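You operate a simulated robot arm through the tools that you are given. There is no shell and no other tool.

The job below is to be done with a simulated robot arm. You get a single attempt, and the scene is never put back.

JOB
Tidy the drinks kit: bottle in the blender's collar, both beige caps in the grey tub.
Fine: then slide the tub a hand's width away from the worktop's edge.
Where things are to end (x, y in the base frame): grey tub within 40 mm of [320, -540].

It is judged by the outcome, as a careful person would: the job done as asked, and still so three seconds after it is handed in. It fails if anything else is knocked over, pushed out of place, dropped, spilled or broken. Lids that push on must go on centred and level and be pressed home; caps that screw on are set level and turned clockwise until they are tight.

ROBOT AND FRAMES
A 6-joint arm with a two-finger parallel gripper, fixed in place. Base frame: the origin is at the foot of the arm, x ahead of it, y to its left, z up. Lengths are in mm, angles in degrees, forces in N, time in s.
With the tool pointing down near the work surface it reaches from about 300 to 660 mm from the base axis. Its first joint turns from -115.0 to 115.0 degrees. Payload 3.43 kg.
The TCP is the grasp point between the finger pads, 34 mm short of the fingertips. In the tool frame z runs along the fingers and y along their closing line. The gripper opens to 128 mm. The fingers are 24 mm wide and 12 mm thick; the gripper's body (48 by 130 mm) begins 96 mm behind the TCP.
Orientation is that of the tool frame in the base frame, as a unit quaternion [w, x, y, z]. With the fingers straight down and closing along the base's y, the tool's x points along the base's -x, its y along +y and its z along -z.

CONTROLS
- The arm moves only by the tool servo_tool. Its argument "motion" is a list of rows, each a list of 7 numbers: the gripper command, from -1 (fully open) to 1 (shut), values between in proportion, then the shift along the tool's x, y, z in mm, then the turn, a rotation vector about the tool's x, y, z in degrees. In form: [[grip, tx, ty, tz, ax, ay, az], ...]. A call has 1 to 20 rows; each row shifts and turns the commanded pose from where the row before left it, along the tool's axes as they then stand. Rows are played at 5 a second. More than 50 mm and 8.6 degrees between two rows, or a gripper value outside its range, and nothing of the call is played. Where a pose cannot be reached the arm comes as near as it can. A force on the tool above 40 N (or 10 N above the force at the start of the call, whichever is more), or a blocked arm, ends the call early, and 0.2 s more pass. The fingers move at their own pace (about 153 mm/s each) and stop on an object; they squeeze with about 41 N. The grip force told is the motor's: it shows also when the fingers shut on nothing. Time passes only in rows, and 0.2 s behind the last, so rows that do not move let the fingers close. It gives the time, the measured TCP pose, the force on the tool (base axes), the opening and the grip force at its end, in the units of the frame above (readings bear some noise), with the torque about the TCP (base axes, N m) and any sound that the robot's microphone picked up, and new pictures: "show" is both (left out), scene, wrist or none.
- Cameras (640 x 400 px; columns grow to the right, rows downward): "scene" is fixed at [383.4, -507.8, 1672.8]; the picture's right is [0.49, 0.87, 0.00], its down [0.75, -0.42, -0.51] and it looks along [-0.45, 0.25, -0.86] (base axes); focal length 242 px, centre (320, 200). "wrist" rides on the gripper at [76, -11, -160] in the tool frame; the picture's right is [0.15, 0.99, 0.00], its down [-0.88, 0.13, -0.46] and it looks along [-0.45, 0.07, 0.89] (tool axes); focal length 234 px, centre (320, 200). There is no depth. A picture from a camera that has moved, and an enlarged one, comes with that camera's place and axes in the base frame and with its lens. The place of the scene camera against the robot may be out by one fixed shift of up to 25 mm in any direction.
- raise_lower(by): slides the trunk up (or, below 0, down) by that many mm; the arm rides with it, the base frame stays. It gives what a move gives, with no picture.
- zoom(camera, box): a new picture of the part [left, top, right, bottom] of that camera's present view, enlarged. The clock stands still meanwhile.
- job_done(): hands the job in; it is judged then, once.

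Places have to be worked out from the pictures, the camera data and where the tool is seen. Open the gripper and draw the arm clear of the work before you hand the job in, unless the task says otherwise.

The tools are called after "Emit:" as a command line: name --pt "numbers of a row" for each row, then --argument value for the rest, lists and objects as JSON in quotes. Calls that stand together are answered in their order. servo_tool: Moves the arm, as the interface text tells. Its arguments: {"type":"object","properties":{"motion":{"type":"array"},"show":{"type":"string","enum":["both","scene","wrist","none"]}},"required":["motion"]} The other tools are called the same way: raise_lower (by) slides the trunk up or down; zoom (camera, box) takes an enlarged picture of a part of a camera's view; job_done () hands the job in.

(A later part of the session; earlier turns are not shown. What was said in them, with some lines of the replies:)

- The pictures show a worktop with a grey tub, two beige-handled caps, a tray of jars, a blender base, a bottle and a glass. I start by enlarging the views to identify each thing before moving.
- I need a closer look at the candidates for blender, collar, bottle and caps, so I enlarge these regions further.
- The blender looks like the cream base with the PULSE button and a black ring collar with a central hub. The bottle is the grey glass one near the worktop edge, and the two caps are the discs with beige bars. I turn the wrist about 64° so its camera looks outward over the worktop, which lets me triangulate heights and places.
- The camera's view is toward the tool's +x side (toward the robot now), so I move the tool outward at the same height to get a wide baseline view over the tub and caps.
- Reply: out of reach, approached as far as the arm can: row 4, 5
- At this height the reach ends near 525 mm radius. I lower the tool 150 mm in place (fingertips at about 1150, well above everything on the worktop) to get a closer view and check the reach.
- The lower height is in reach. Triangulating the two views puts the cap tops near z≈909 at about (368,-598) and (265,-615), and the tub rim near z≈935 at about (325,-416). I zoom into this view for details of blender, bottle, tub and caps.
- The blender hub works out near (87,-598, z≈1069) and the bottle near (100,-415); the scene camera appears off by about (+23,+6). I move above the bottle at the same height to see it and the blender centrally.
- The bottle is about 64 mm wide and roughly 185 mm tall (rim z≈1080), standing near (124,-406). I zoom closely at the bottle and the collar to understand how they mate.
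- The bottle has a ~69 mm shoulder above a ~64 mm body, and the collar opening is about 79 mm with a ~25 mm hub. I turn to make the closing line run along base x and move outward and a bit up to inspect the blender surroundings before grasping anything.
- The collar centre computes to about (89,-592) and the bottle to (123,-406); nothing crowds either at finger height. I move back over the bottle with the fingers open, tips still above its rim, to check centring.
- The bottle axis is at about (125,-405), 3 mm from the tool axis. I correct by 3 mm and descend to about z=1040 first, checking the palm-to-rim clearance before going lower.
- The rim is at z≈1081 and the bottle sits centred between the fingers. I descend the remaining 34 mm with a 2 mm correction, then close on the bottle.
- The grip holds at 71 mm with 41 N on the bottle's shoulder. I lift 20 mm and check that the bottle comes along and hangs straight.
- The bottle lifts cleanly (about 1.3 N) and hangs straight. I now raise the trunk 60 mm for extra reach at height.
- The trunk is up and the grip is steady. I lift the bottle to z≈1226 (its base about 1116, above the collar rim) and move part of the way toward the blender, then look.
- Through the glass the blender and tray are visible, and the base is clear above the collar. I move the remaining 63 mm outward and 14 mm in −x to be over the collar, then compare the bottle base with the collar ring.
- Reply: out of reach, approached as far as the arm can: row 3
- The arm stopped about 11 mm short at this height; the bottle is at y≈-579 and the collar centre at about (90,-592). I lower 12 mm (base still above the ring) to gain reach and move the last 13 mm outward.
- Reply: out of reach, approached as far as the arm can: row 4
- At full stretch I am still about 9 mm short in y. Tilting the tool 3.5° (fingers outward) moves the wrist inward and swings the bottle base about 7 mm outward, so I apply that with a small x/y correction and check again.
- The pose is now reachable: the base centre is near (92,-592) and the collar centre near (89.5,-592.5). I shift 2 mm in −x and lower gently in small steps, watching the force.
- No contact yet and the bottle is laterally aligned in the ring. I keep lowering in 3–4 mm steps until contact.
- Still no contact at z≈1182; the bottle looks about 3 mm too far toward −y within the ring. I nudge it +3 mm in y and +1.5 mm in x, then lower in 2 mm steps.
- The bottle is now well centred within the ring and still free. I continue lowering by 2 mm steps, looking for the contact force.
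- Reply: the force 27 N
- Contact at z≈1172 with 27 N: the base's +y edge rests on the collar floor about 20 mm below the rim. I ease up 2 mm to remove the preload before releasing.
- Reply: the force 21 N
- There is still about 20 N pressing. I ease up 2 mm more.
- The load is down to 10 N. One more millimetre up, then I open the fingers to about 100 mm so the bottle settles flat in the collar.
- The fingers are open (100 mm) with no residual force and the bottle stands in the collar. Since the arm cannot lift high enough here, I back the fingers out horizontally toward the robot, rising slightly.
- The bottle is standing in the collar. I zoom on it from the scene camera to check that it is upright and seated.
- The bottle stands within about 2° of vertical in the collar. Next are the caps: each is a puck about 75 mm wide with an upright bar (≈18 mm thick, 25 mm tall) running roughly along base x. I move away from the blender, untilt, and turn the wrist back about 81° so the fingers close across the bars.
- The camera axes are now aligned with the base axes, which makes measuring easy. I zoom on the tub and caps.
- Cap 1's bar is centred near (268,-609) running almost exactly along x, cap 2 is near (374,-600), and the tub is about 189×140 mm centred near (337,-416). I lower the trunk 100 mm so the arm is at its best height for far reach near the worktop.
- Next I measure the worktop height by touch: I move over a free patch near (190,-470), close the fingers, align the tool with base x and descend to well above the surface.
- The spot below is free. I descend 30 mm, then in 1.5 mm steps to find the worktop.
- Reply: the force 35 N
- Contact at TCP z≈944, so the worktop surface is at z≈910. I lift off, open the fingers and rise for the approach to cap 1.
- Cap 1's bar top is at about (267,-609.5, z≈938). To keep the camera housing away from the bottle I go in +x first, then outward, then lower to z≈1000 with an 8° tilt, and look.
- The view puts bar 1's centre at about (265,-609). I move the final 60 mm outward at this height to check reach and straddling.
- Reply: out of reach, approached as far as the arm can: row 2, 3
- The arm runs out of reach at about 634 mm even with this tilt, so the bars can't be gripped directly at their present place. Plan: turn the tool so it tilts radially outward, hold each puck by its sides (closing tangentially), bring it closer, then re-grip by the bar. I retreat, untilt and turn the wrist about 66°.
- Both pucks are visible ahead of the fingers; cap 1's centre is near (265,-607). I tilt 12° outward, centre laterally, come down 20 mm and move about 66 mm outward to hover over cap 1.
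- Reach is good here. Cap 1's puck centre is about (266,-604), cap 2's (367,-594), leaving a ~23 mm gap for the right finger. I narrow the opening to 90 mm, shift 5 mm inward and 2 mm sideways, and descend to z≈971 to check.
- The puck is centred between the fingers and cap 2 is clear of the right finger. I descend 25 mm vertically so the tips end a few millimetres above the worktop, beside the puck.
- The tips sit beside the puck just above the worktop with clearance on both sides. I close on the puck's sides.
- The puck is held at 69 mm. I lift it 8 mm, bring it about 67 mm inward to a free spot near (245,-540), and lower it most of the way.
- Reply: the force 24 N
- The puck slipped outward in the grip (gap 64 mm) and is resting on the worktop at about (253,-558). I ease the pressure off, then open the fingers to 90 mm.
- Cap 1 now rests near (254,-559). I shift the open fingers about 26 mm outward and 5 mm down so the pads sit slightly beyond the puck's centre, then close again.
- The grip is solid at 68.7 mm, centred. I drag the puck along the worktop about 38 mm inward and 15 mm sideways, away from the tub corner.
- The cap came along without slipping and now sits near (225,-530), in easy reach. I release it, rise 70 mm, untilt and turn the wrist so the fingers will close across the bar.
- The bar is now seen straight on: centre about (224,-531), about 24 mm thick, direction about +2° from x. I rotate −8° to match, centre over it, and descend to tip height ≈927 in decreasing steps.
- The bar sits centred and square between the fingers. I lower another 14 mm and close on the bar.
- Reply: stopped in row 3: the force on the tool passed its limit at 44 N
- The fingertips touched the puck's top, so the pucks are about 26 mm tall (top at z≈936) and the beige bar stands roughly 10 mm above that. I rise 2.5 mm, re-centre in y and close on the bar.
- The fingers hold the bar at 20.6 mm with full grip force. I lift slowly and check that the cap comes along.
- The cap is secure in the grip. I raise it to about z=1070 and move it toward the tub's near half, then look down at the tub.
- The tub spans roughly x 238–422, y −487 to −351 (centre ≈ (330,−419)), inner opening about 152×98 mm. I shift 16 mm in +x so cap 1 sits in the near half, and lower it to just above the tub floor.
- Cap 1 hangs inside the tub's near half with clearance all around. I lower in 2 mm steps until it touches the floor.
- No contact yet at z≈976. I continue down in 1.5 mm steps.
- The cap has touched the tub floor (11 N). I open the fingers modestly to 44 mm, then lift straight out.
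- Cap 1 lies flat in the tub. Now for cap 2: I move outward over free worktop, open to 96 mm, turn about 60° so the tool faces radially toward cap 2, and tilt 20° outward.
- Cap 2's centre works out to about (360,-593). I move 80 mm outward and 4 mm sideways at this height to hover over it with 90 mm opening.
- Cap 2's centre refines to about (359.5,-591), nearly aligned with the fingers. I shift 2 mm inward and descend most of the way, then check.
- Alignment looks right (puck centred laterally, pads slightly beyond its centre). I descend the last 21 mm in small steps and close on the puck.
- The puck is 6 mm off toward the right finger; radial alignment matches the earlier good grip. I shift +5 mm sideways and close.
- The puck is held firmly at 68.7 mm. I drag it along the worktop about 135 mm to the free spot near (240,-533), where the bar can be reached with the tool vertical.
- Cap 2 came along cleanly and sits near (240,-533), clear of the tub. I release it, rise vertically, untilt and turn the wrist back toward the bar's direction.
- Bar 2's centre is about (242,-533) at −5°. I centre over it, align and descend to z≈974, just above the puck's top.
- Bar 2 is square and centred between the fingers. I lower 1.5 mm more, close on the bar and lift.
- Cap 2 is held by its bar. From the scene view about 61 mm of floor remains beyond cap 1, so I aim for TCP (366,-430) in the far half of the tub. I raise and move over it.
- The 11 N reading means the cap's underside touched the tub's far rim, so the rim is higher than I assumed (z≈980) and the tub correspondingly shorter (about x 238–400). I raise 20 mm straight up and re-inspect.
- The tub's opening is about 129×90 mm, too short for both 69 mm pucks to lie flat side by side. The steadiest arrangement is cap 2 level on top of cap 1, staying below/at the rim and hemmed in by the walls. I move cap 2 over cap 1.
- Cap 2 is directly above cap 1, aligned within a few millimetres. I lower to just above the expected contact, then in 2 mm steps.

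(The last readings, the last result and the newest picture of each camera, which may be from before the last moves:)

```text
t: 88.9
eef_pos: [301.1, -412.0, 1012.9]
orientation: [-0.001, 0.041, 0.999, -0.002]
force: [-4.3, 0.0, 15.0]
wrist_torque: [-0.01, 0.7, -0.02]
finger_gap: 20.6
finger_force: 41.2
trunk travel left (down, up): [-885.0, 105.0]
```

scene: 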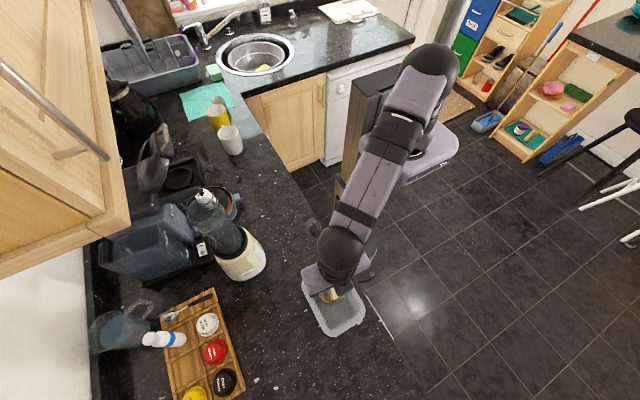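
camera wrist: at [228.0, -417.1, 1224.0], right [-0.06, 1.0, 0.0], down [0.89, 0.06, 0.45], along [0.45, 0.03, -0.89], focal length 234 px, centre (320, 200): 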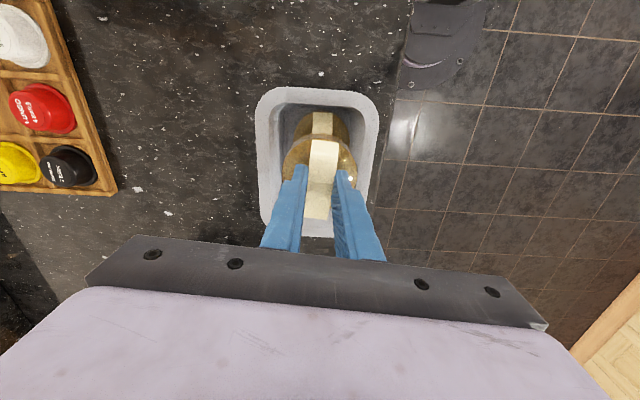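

Contact at z≈1013: cap 2 rests on cap 1's bar. I ease off slightly, open gently to 44 mm, and check before withdrawing.

Emit:
servo_tool --pt "1 0 0 -1 0 0 0" --pt "0.6 0 0 0 0 0 0" --pt "0.45 0 0 0 0 0 0" --pt "0.31 0 0 0 0 0 0" --pt "0.31 0 0 0 0 0 0" --show "wrist"

Emit:
zoom --camera "wrist" --box '[200, 50, 460, 250]'

Emit:
zoom --camera "scene" --box '[280, 250, 380, 350]'

```text
t: 90.1
eef_pos: [301.5, -412.0, 1011.1]
orientation: [-0.002, 0.041, 0.999, 0.0]
force: [0.1, -0.5, 1.3]
wrist_torque: [0.07, -0.04, 0.01]
finger_gap: 44.3
finger_force: 0.1
trunk travel left (down, up): [-885.0, 105.0]
camera wrist: at [225.9, -417.4, 1171.1], right [-0.06, 1.0, 0.0], down [0.89, 0.06, 0.45], along [0.45, 0.03, -0.89], focal length 234 px, centre (320, 200)
```

wrist: 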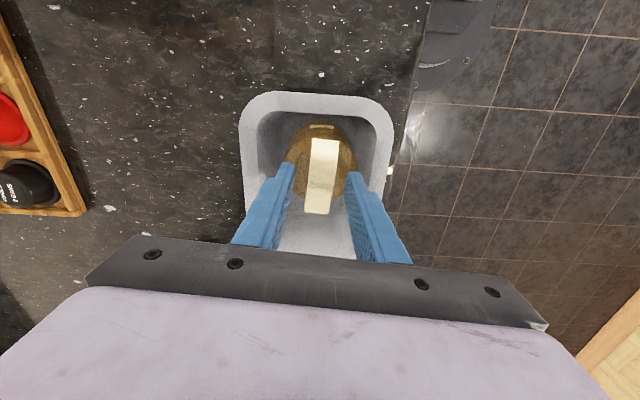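

```text
2.00 times, centred on (330, 150) of wrist
camera zoom: at [225.9, -417.4, 1171.1], right [-0.06, 1.0, 0.0], down [0.89, 0.06, 0.45], along [0.45, 0.03, -0.89], focal length 468 px, centre (300, 300)
```

zoom: 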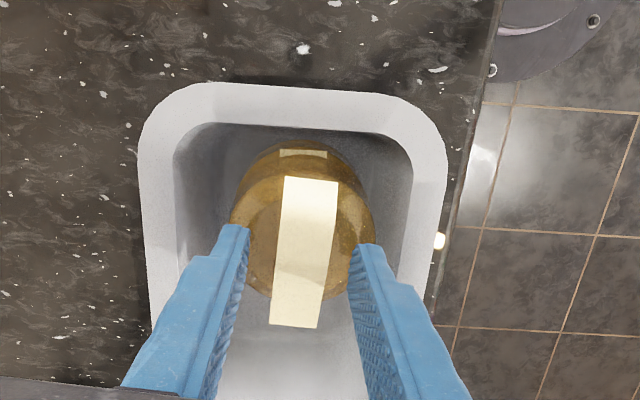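

```text
4.00 times, centred on (330, 300) of scene
camera zoom: at [383.4, -507.8, 1672.8], right [0.49, 0.87, 0.0], down [0.75, -0.42, -0.51], along [-0.45, 0.25, -0.86], focal length 970 px, centre (280, -200)
```

zoom: 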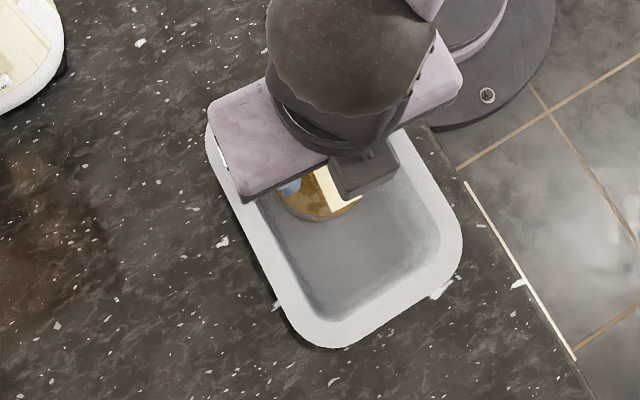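

Cap 2 sits stably on cap 1. I lift the fingers straight up and away and look at the result.

Emit:
servo_tool --pt "0.31 0 0 -8 0 0 0" --pt "0.31 0 0 -20 0 0 0" --pt "0.31 0 0 -30 0 0 0" --pt "0.31 0 0 -30 0 0 0" --pt "0.31 40 0 0 0 0 0" --pt "0.31 0 0 0 0 0 0" --show "both"

Emit:
zoom --camera "wrist" --box '[200, 80, 460, 250]'

Emit:
zoom --camera "scene" --box '[280, 250, 380, 350]'

```text
t: 91.5
eef_pos: [264.8, -408.4, 1097.5]
orientation: [-0.002, 0.042, 0.999, 0.0]
force: [0.8, 0.7, -0.9]
wrist_torque: [-0.02, 0.0, -0.02]
finger_gap: 44.2
finger_force: 0.0
trunk travel left (down, up): [-885.0, 105.0]
camera wrist: at [188.6, -414.2, 1257.5], right [-0.06, 1.0, 0.0], down [0.89, 0.06, 0.45], along [0.45, 0.03, -0.89], focal length 234 px, centre (320, 200)
```

scene: 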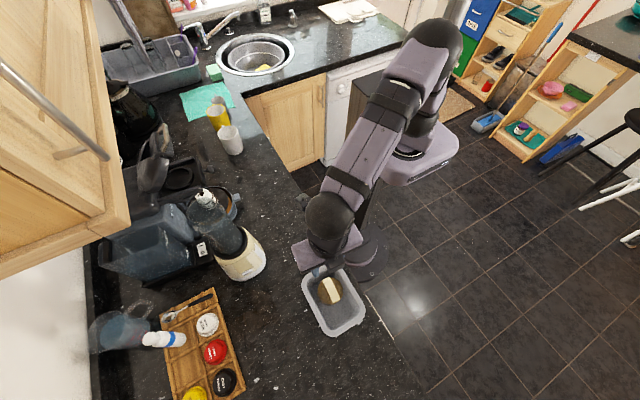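
wrist: 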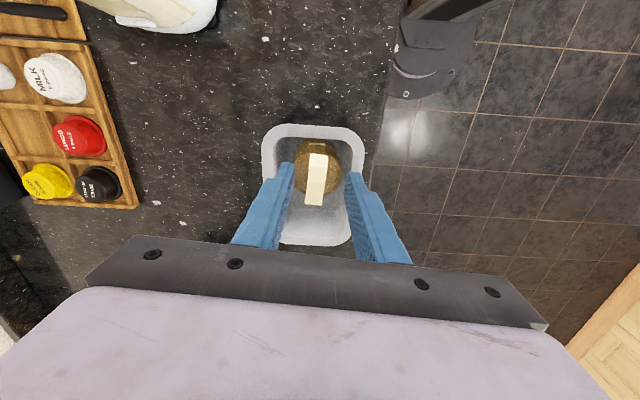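

```text
2.35 times, centred on (330, 165) of wrist
camera zoom: at [188.6, -414.2, 1257.5], right [-0.06, 1.0, 0.0], down [0.89, 0.06, 0.45], along [0.45, 0.03, -0.89], focal length 551 px, centre (296, 282)
```

zoom: 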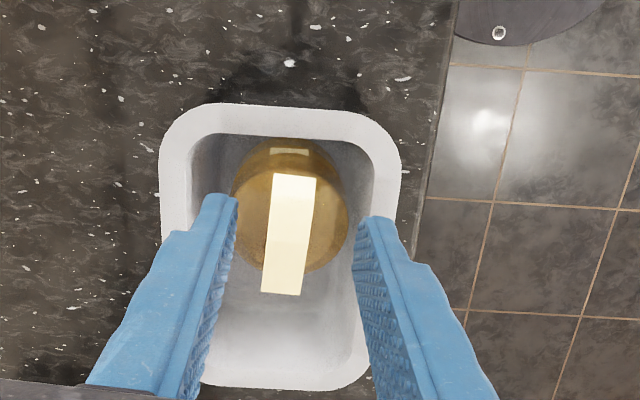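

```text
4.00 times, centred on (330, 300) of scene
camera zoom: at [383.4, -507.8, 1672.8], right [0.49, 0.87, 0.0], down [0.75, -0.42, -0.51], along [-0.45, 0.25, -0.86], focal length 970 px, centre (280, -200)
```

zoom: 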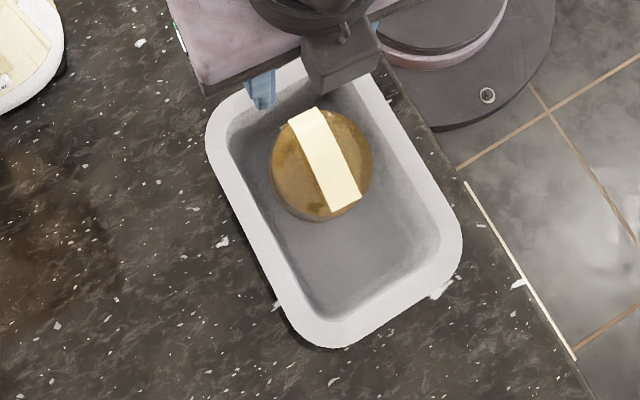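

Both caps are in the tub. For the slide I'll grip the tub's long +y wall (one finger inside, one outside) near x≈350, clear of the caps, and drag it toward −y. I align the tool and move above that wall.

Emit:
servo_tool --pt "0.28 0 0 0 0 0 -4.8" --pt "0.28 -28.4 15.8 0 0 0 0" --pt "0.28 -28.4 15.8 0 0 0 0" --pt "0.28 -28.4 15.8 0 0 0 0" --pt "0.28 0 0 30 0 0 0" --pt "0.28 0 0 30 0 0 0" --pt "0.28 0 0 0 0 0 0" --show "both"

Emit:
zoom --camera "wrist" --box '[200, 50, 460, 250]'

Emit:
zoom --camera "scene" --box '[290, 230, 410, 350]'

```text
t: 93.1
eef_pos: [347.2, -360.8, 1038.4]
orientation: [-0.002, 0.001, 1.0, 0.0]
force: [-0.3, -0.1, -0.4]
wrist_torque: [-0.02, -0.03, -0.01]
finger_gap: 46.0
finger_force: 0.1
trunk travel left (down, up): [-885.0, 105.0]
camera wrist: at [272.5, -372.1, 1198.7], right [-0.15, 0.99, 0.0], down [0.88, 0.13, 0.45], along [0.45, 0.07, -0.89], focal length 234 px, centre (320, 200)
```

scene: 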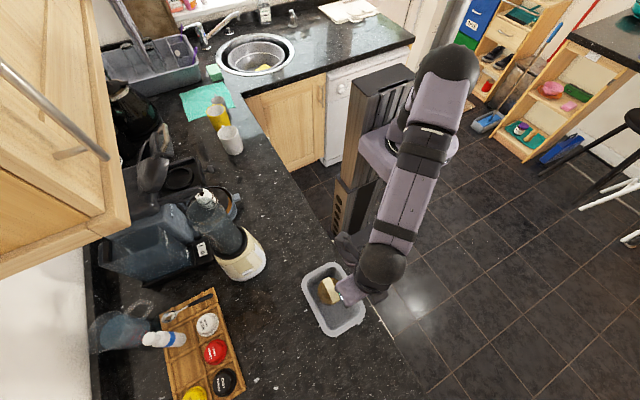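
wrist: 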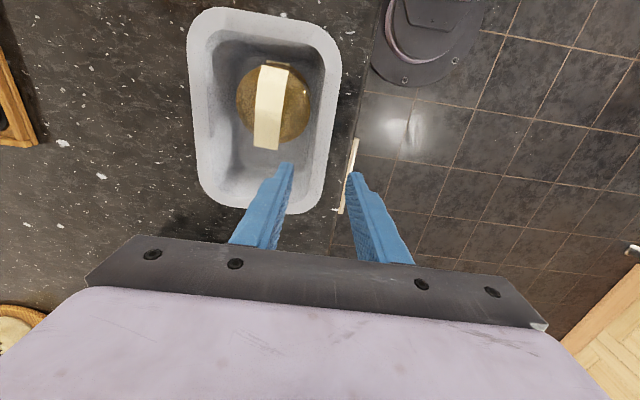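

```text
2.00 times, centred on (330, 150) of wrist
camera zoom: at [272.5, -372.1, 1198.7], right [-0.15, 0.99, 0.0], down [0.88, 0.13, 0.45], along [0.45, 0.07, -0.89], focal length 468 px, centre (300, 300)
```

zoom: 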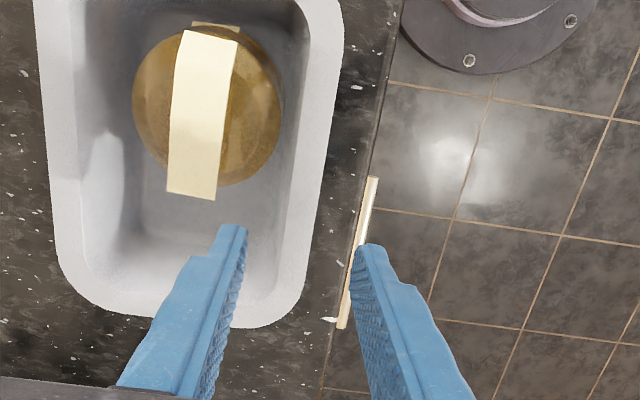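

```text
3.33 times, centred on (350, 290) of scene
camera zoom: at [383.4, -507.8, 1672.8], right [0.49, 0.87, 0.0], down [0.75, -0.42, -0.51], along [-0.45, 0.25, -0.86], focal length 808 px, centre (220, -100)
```

zoom: 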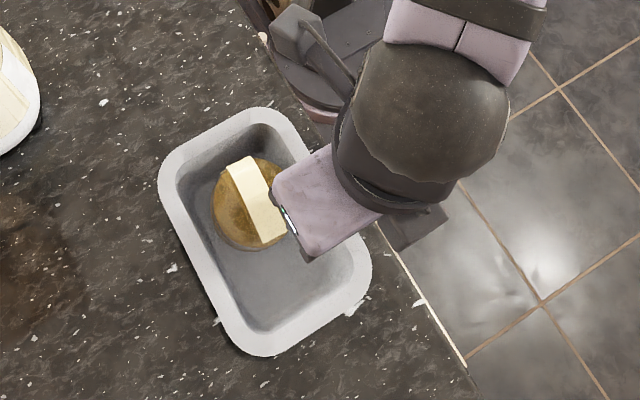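

Gripping the sloped wall would tilt the tub, so pushing low from outside is safer. I move to the worktop-edge side of the tub, turn the tool 90° so both fingers face the +y wall, ready to tilt the tips under the flange.

Emit:
servo_tool --pt "0.28 0 0 -25 0 0 0" --pt "0.28 9 15 -25 0 0 0" --pt "0.28 9 15 0 0 0 0" --pt "0.28 9 15 0 0 0 0" --pt "0.06 0 0 0 0 0 8.2" --pt "0.06 0 0 0 0 0 8.2" --pt "0.06 0 0 0 0 0 8.2" --pt "0.06 0 0 0 0 0 8.2" --pt "0.06 0 0 0 0 0 8.2" --pt "0.06 0 0 0 0 0 8.2" --pt "0.06 0 0 0 0 0 8.2" --pt "0.06 0 0 0 0 0 8.2" --pt "0.06 0 0 0 0 0 8.2" --pt "0.06 0 0 0 0 0 8.2" --pt "0.06 0 0 0 0 0 8.0" --pt "0.06 0 0 0 0 0 0" --show "both"

```text
t: 96.5
eef_pos: [320.1, -315.3, 1088.4]
orientation: [-0.002, 0.707, 0.707, -0.001]
force: [-0.2, -0.4, -0.5]
wrist_torque: [0.01, 0.0, -0.01]
finger_gap: 60.3
finger_force: 0.2
trunk travel left (down, up): [-885.0, 105.0]
camera wrist: at [310.1, -241.1, 1248.2], right [0.99, 0.14, 0.0], down [0.13, -0.88, 0.46], along [0.06, -0.45, -0.89], focal length 234 px, centre (320, 200)
```

scene: 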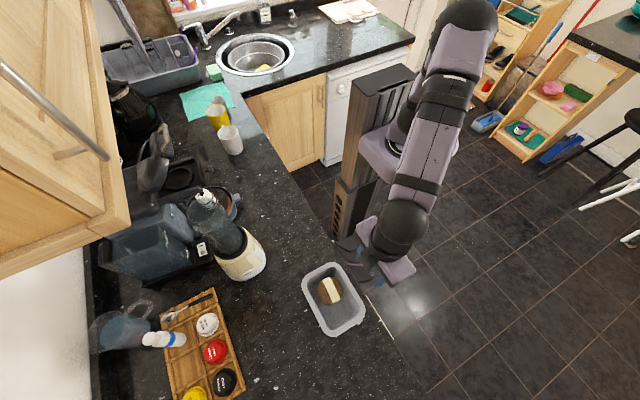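
wrist: 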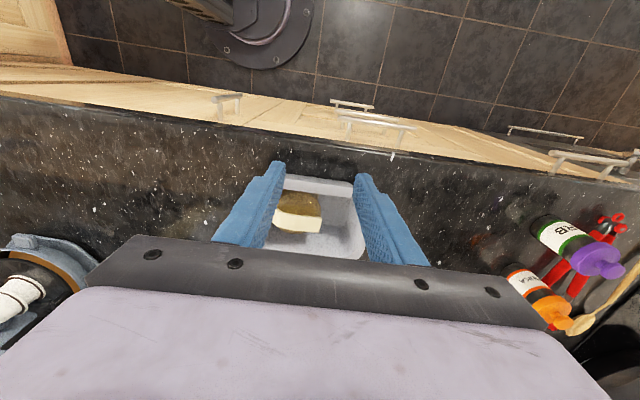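

The fingers now face the tub's +y side. I tilt 28° so the tips point under the flange, back off 8 mm, and descend beside the tub to z≈965.

Emit:
servo_tool --pt "0.06 0 0 0 0 -7 0" --pt "0.06 0 0 0 0 -7 0" --pt "0.06 0 0 0 0 -7 0" --pt "0.06 0 0 0 0 -7 0" --pt "0.06 7.1 0 -3.8 0 0 0" --pt "0.06 14.1 0 26.5 0 0 0" --pt "0.06 14.1 0 26.5 0 0 0" --pt "0.06 14.1 0 26.5 0 0 0" --pt "0.06 14.1 0 26.5 0 0 0" --pt "0.06 0 0 0 0 0 0" --show "both"

Emit:
zoom --camera "wrist" --box '[200, 80, 440, 250]'

Emit:
zoom --camera "scene" --box '[280, 230, 400, 350]'

```text
t: 98.7
eef_pos: [320.6, -306.8, 967.9]
orientation: [0.17, 0.685, 0.687, -0.172]
force: [-0.1, -0.9, -0.5]
wrist_torque: [0.0, 0.0, 0.0]
finger_gap: 60.3
finger_force: 0.1
trunk travel left (down, up): [-885.0, 105.0]
camera wrist: at [308.8, -165.0, 1072.8], right [0.99, 0.13, -0.07], down [0.13, -0.56, 0.82], along [0.07, -0.82, -0.57], focal length 234 px, centre (320, 200)
```

scene: 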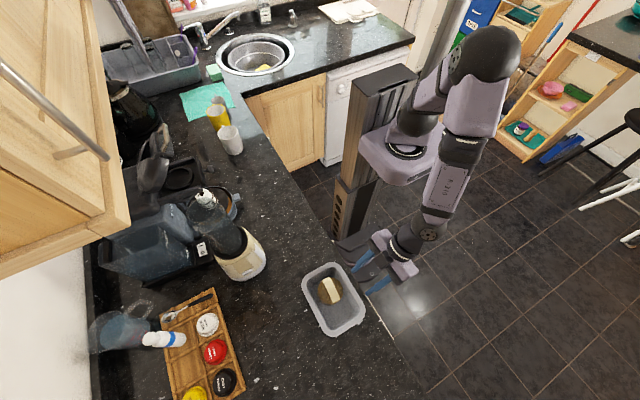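
wrist: 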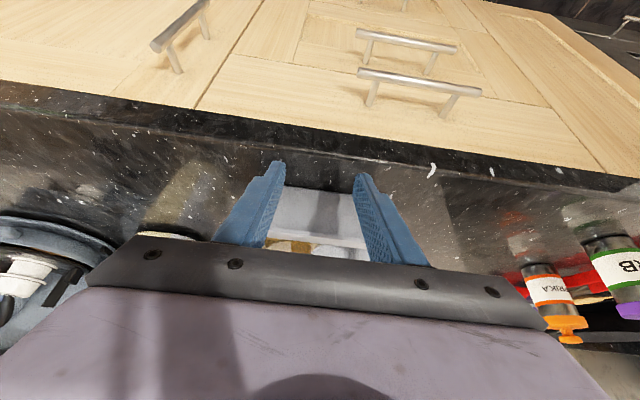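

```text
2.35 times, centred on (320, 165) of wrist
camera zoom: at [308.8, -165.0, 1072.8], right [0.99, 0.13, -0.07], down [0.13, -0.56, 0.82], along [0.07, -0.82, -0.57], focal length 551 px, centre (320, 282)
```

zoom: 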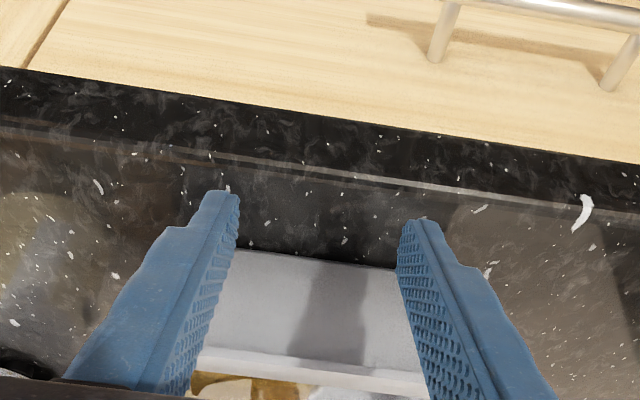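

```text
3.33 times, centred on (340, 290) of scene
camera zoom: at [383.4, -507.8, 1672.8], right [0.49, 0.87, 0.0], down [0.75, -0.42, -0.51], along [-0.45, 0.25, -0.86], focal length 808 px, centre (253, -100)
```

zoom: 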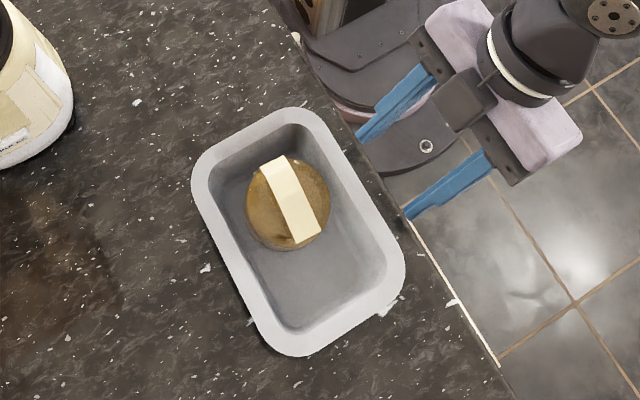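

The side view shows the tub's base at y≈-380 and the overhanging flange. I add 5° of tilt so the tips meet the wall low, descend 17 mm and approach to just short of contact.

Emit:
servo_tool --pt "0.06 0 0 0 0 -5 0" --pt "0.06 9.3 0 14.3 0 0 0" --pt "0.06 -10.1 0 6.5 0 0 0" --pt "0.06 -10.1 0 6.5 0 0 0" --pt "0.06 -8.4 0 5.5 0 0 0" --pt "0.06 0 0 0 0 0 0" --show "both"

Emit:
zoom --camera "wrist" --box '[200, 80, 440, 250]'

Emit:
zoom --camera "scene" --box '[280, 230, 400, 350]'

```text
t: 100.1
eef_pos: [321.4, -343.4, 952.4]
orientation: [0.2, 0.677, 0.678, -0.203]
force: [1.3, -0.2, 0.0]
wrist_torque: [0.0, -0.03, 0.02]
finger_gap: 60.4
finger_force: 0.0
trunk travel left (down, up): [-885.0, 105.0]
camera wrist: at [309.7, -192.1, 1043.8], right [0.99, 0.12, -0.08], down [0.13, -0.49, 0.86], along [0.06, -0.86, -0.5], focal length 234 px, centre (320, 200)
```

scene: 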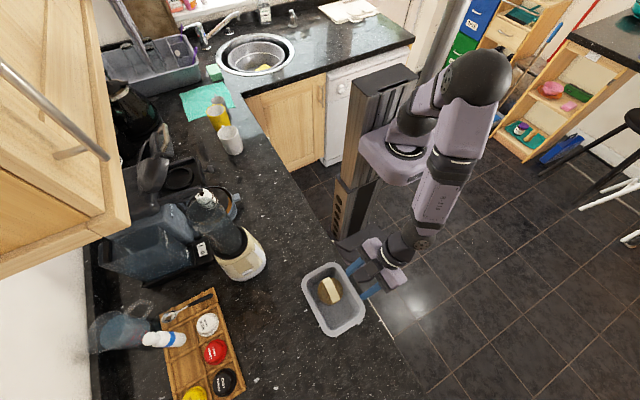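
wrist: 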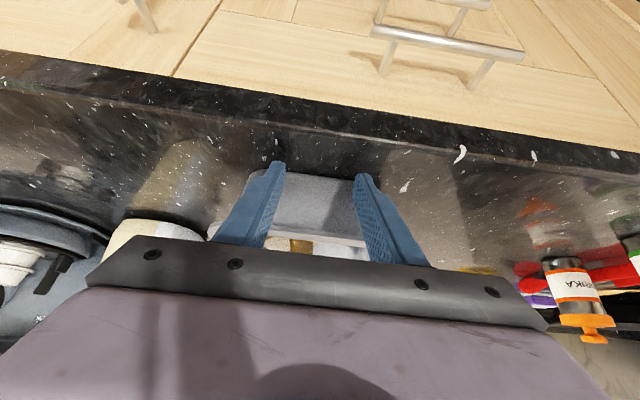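

```text
2.35 times, centred on (320, 165) of wrist
camera zoom: at [309.7, -192.1, 1043.8], right [0.99, 0.12, -0.08], down [0.13, -0.49, 0.86], along [0.06, -0.86, -0.5], focal length 551 px, centre (320, 282)
```

zoom: 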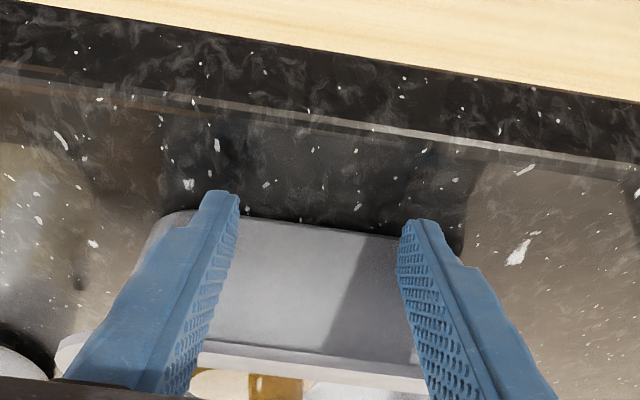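

```text
3.33 times, centred on (340, 290) of scene
camera zoom: at [383.4, -507.8, 1672.8], right [0.49, 0.87, 0.0], down [0.75, -0.42, -0.51], along [-0.45, 0.25, -0.86], focal length 808 px, centre (253, -100)
```

zoom: 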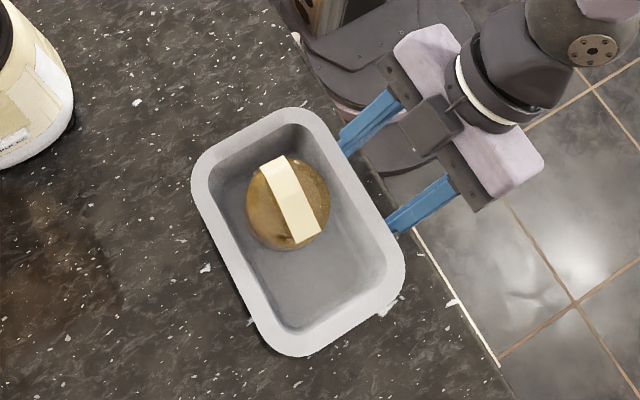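

The tips are just short of the tub's lower wall, with the flange overhead. I push gently 36 mm toward −y in 6 mm steps and check how the tub behaves.

Emit:
servo_tool --pt "0.06 -3.4 0 2.2 0 0 0" --pt "0.06 -4.2 0 2.7 0 0 0" --pt "0.06 -5.0 0 3.3 0 0 0" --pt "0.06 -5.0 0 3.3 0 0 0" --pt "0.06 -5.0 0 3.3 0 0 0" --pt "0.06 -5.0 0 3.3 0 0 0" --pt "0.06 -2.5 0 1.6 0 0 0" --pt "0.06 0 0 0 0 0 0" --show "both"

Emit:
zoom --camera "wrist" --box '[200, 80, 440, 250]'

Emit:
zoom --camera "scene" --box '[270, 230, 390, 350]'

```text
t: 101.9
eef_pos: [320.2, -378.2, 951.1]
orientation: [0.199, 0.677, 0.679, -0.203]
force: [-0.3, 0.0, 0.5]
wrist_torque: [0.01, -0.02, 0.01]
finger_gap: 60.1
finger_force: 0.0
trunk travel left (down, up): [-885.0, 105.0]
camera wrist: at [309.1, -228.2, 1044.0], right [0.99, 0.12, -0.08], down [0.13, -0.49, 0.86], along [0.06, -0.86, -0.5], focal length 234 px, centre (320, 200)
```

scene: 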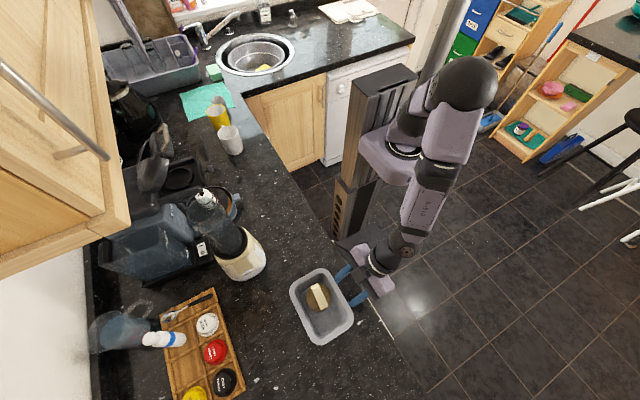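
wrist: 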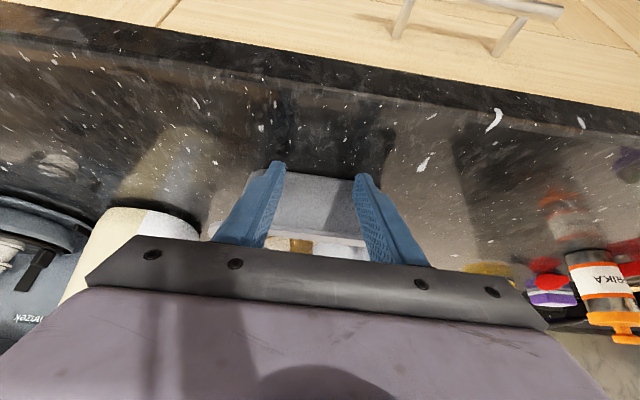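

```text
2.35 times, centred on (320, 165) of wrist
camera zoom: at [309.1, -228.2, 1044.0], right [0.99, 0.12, -0.08], down [0.13, -0.49, 0.86], along [0.06, -0.86, -0.5], focal length 551 px, centre (320, 282)
```

zoom: 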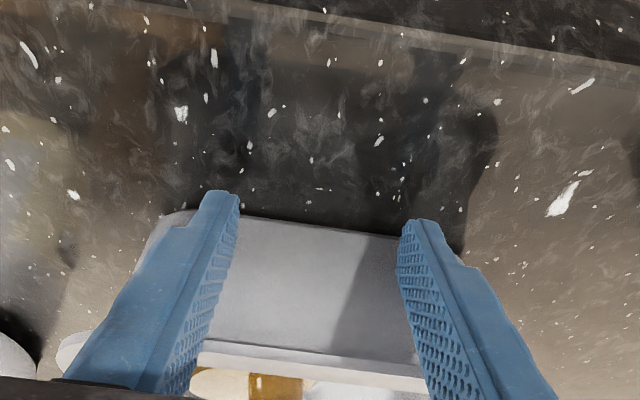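

```text
3.33 times, centred on (330, 290) of scene
camera zoom: at [383.4, -507.8, 1672.8], right [0.49, 0.87, 0.0], down [0.75, -0.42, -0.51], along [-0.45, 0.25, -0.86], focal length 808 px, centre (287, -100)
```

zoom: 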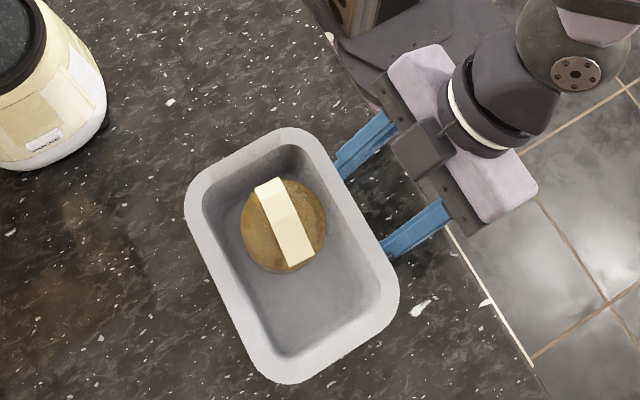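

The tub slides smoothly and squarely with the caps undisturbed. I continue pushing about 90 mm more, easing at the end.

Emit:
servo_tool --pt "0.06 -4.2 0 2.7 0 0 0" --pt "0.06 -7.6 0 4.9 0 0 0" --pt "0.06 -7.6 0 4.9 0 0 0" --pt "0.06 -7.6 0 4.9 0 0 0" --pt "0.06 -7.6 0 4.9 0 0 0" --pt "0.06 -7.6 0 4.9 0 0 0" --pt "0.06 -7.6 0 4.9 0 0 0" --pt "0.06 -7.6 0 4.9 0 0 0" --pt "0.06 -7.6 0 4.9 0 0 0" --pt "0.06 -5.0 0 3.3 0 0 0" --pt "0.06 -2.5 0 1.6 0 0 0" --pt "0.06 0 0 0 0 0 0" --show "both"

Emit:
zoom --camera "wrist" --box '[200, 80, 440, 250]'

Emit:
zoom --camera "scene" --box '[230, 260, 350, 380]'

```text
t: 104.5
eef_pos: [320.8, -464.6, 952.0]
orientation: [0.199, 0.677, 0.678, -0.203]
force: [0.0, -0.2, 0.2]
wrist_torque: [0.01, -0.02, 0.0]
finger_gap: 60.0
finger_force: 0.0
trunk travel left (down, up): [-885.0, 105.0]
camera wrist: at [309.3, -314.7, 1044.7], right [0.99, 0.12, -0.08], down [0.13, -0.49, 0.86], along [0.07, -0.86, -0.5], focal length 234 px, centre (320, 200)
```

scene: 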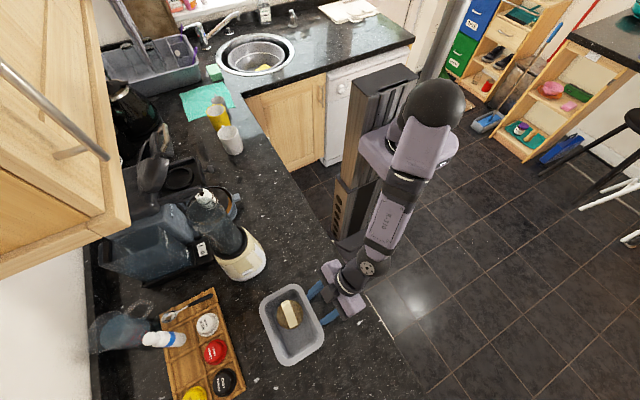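
wrist: 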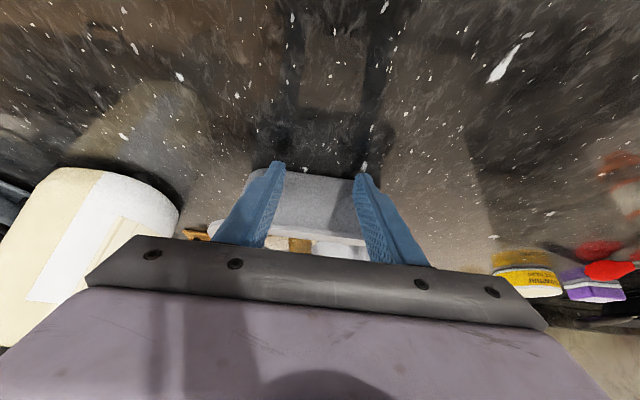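

```text
2.35 times, centred on (320, 165) of wrist
camera zoom: at [309.3, -314.7, 1044.7], right [0.99, 0.12, -0.08], down [0.13, -0.49, 0.86], along [0.07, -0.86, -0.5], focal length 551 px, centre (320, 282)
```

zoom: 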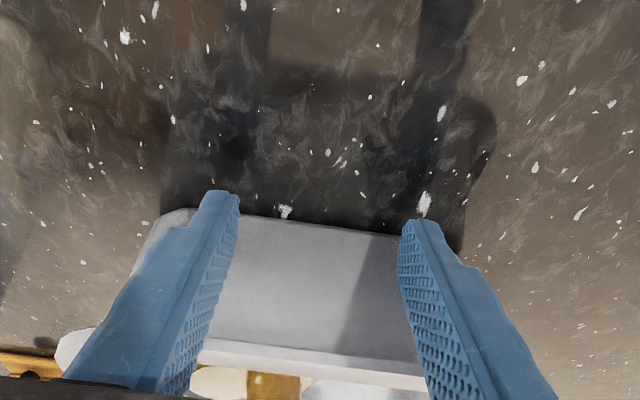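

```text
3.33 times, centred on (290, 320) of scene
camera zoom: at [383.4, -507.8, 1672.8], right [0.49, 0.87, 0.0], down [0.75, -0.42, -0.51], along [-0.45, 0.25, -0.86], focal length 808 px, centre (420, -200)
```

zoom: 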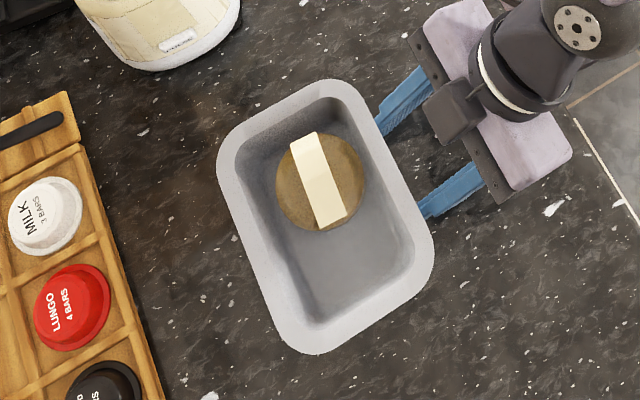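

The tub is now at about (322,-540) by both estimates, well within tolerance, and the caps are undisturbed. I back the fingers straight out by 70 mm, then rise.

Emit:
servo_tool --pt "0.06 12.6 0 -8.2 0 0 0" --pt "0.06 21 0 -13.6 0 0 0" --pt "0.06 25.2 0 -16.3 0 0 0" --pt "0.06 -16 0 -25 0 0 0" --pt "0.06 -19 0 -29 0 0 0" --pt "0.06 -22 0 -33 0 0 0" --pt "0.06 0 0 -20 0 8 0" --pt "0.06 0 0 -20 0 8 0" --pt "0.06 0 0 0 0 8 0" --pt "0.06 0 0 0 0 8.5 0" --pt "0.06 0 0 0 0 0 0" --show "both"

Emit:
zoom --camera "scene" --box '[160, 180, 340, 380]'

Emit:
zoom --camera "wrist" --box '[200, 80, 460, 250]'

```text
t: 106.9
eef_pos: [321.9, -374.6, 1090.2]
orientation: [0.001, 0.707, 0.708, -0.003]
force: [-0.4, -0.4, 0.2]
wrist_torque: [-0.03, 0.03, 0.0]
finger_gap: 60.2
finger_force: 0.2
trunk travel left (down, up): [-885.0, 105.0]
camera wrist: at [310.4, -298.6, 1249.1], right [0.99, 0.15, 0.0], down [0.13, -0.88, 0.46], along [0.06, -0.46, -0.89], focal length 234 px, centre (320, 200)
```

scene: 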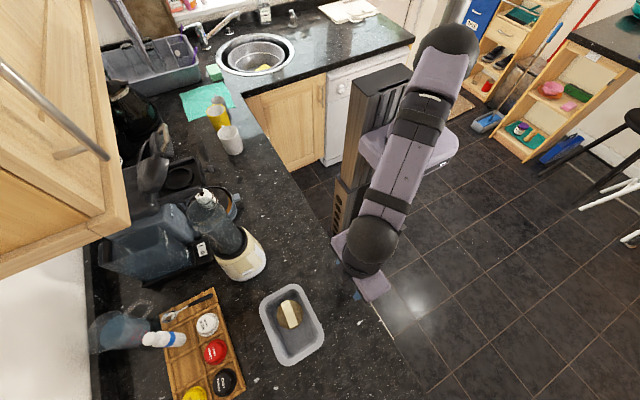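
wrist: 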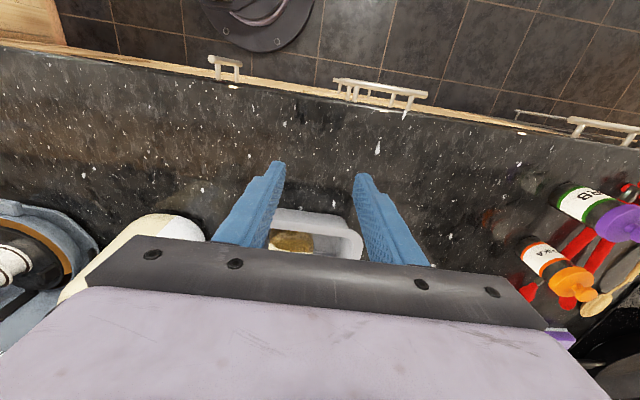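

```text
2.00 times, centred on (250, 280) of scene
camera zoom: at [383.4, -507.8, 1672.8], right [0.49, 0.87, 0.0], down [0.75, -0.42, -0.51], along [-0.45, 0.25, -0.86], focal length 485 px, centre (460, 40)
```

zoom: 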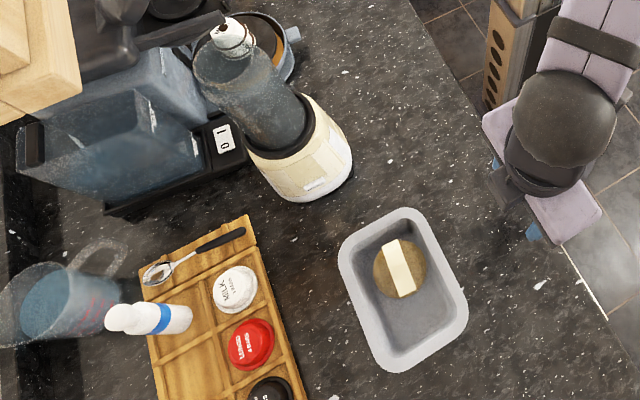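

```text
2.35 times, centred on (330, 165) of wrist
camera zoom: at [310.4, -298.6, 1249.1], right [0.99, 0.15, 0.0], down [0.13, -0.88, 0.46], along [0.06, -0.46, -0.89], focal length 551 px, centre (296, 282)
```

zoom: 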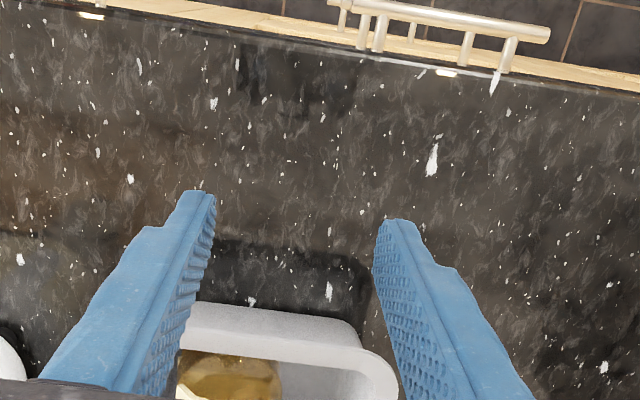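

The tub and caps are fine. I do a final close check of the bottle in the collar and the tub from the scene camera.

Emit:
zoom --camera "scene" --box '[180, 180, 280, 290]'

Emit:
zoom --camera "scene" --box '[240, 270, 340, 380]'

```text
3.64 times, centred on (230, 235) of scene
camera zoom: at [383.4, -507.8, 1672.8], right [0.49, 0.87, 0.0], down [0.75, -0.42, -0.51], along [-0.45, 0.25, -0.86], focal length 881 px, centre (647, 73)
```

zoom: 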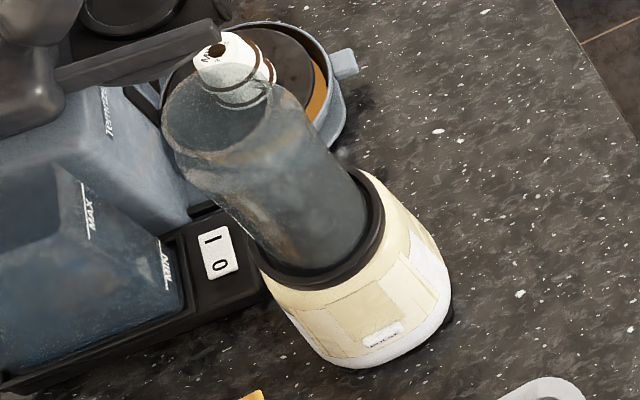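

```text
3.64 times, centred on (290, 325) of scene
camera zoom: at [383.4, -507.8, 1672.8], right [0.49, 0.87, 0.0], down [0.75, -0.42, -0.51], along [-0.45, 0.25, -0.86], focal length 881 px, centre (429, -254)
```

zoom: 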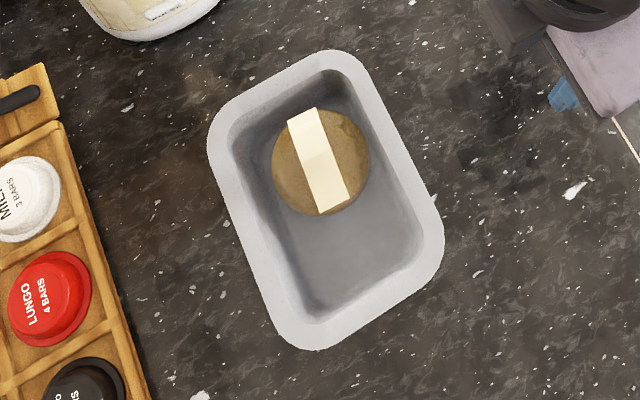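

Everything checks out: bottle upright in the collar (within about 1°), both caps in the tub, and the tub at about (322–331, −540). I open the gripper fully and draw the arm up and back, clear of the work.

Emit:
servo_tool --pt "-0.3 20 0 -30 0 0 0" --pt "-1 20 0 -35 0 0 0" --pt "-1 10 0 -35 0 0 0" --pt "-1 0 0 -30 0 0 0" --pt "-1 0 0 0 0 0 0" --pt "-1 0 0 0 0 0 0" --show "both"

```text
t: 108.3
eef_pos: [321.9, -322.1, 1221.0]
orientation: [0.002, 0.707, 0.707, -0.004]
force: [1.0, -0.6, -0.8]
wrist_torque: [0.0, -0.05, 0.04]
finger_gap: 127.9
finger_force: 0.0
trunk travel left (down, up): [-885.0, 105.0]
camera wrist: at [311.0, -246.0, 1378.8], right [0.99, 0.15, -0.01], down [0.13, -0.88, 0.46], along [0.06, -0.46, -0.89], focal length 234 px, centre (320, 200)
```

scene: 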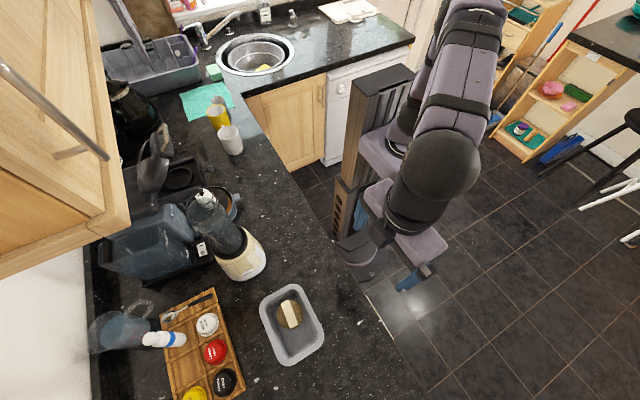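
wrist: 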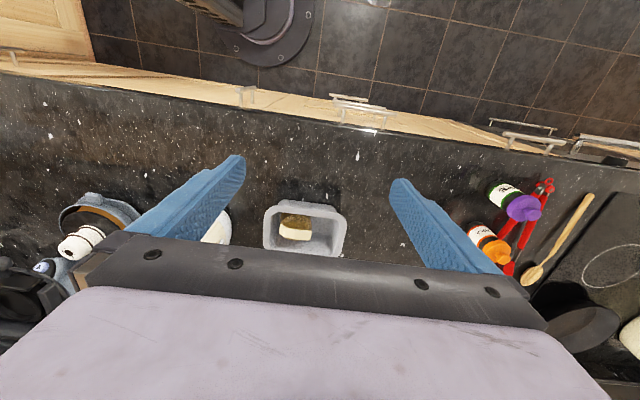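

The gripper is open and clear, and nothing has moved since the last check: bottle in the collar, both caps in the tub, tub at about (318–331, −529 to −544), well within 40 mm of the target. I hand the job in.

Emit:
job_done

```text
The job is handed in.
```

The job is handed in: the bottle is in the blender's collar, both beige caps are in the grey tub, and the tub has been slid away from the worktop's edge.

- **Bottle:** It stands mouth up in the collar, and the pictures show it within about 1° of vertical. I put it in the way it was standing, since the job didn't say to turn it over.
- **Caps:** The tub is too short for both to lie flat side by side, so the second cap sits on top of the first. They stayed put while the tub was moved. Both were beyond straight-down reach, so I held each by its sides, brought it closer along the worktop, then lifted it in by its bar. Cap 1 slipped in the grip during this but stayed on the worktop. Cap 2 also brushed the tub's rim lightly; I saw no sign that it moved anything.
- **Tub:** I pushed it about 120 mm from the edge. My position estimates range from (317, −529) to (332, −544), all within 40 mm of [320, −540].

In the last pictures nothing else had been knocked over or pushed out of place. The gripper is open and the arm is clear of the work.
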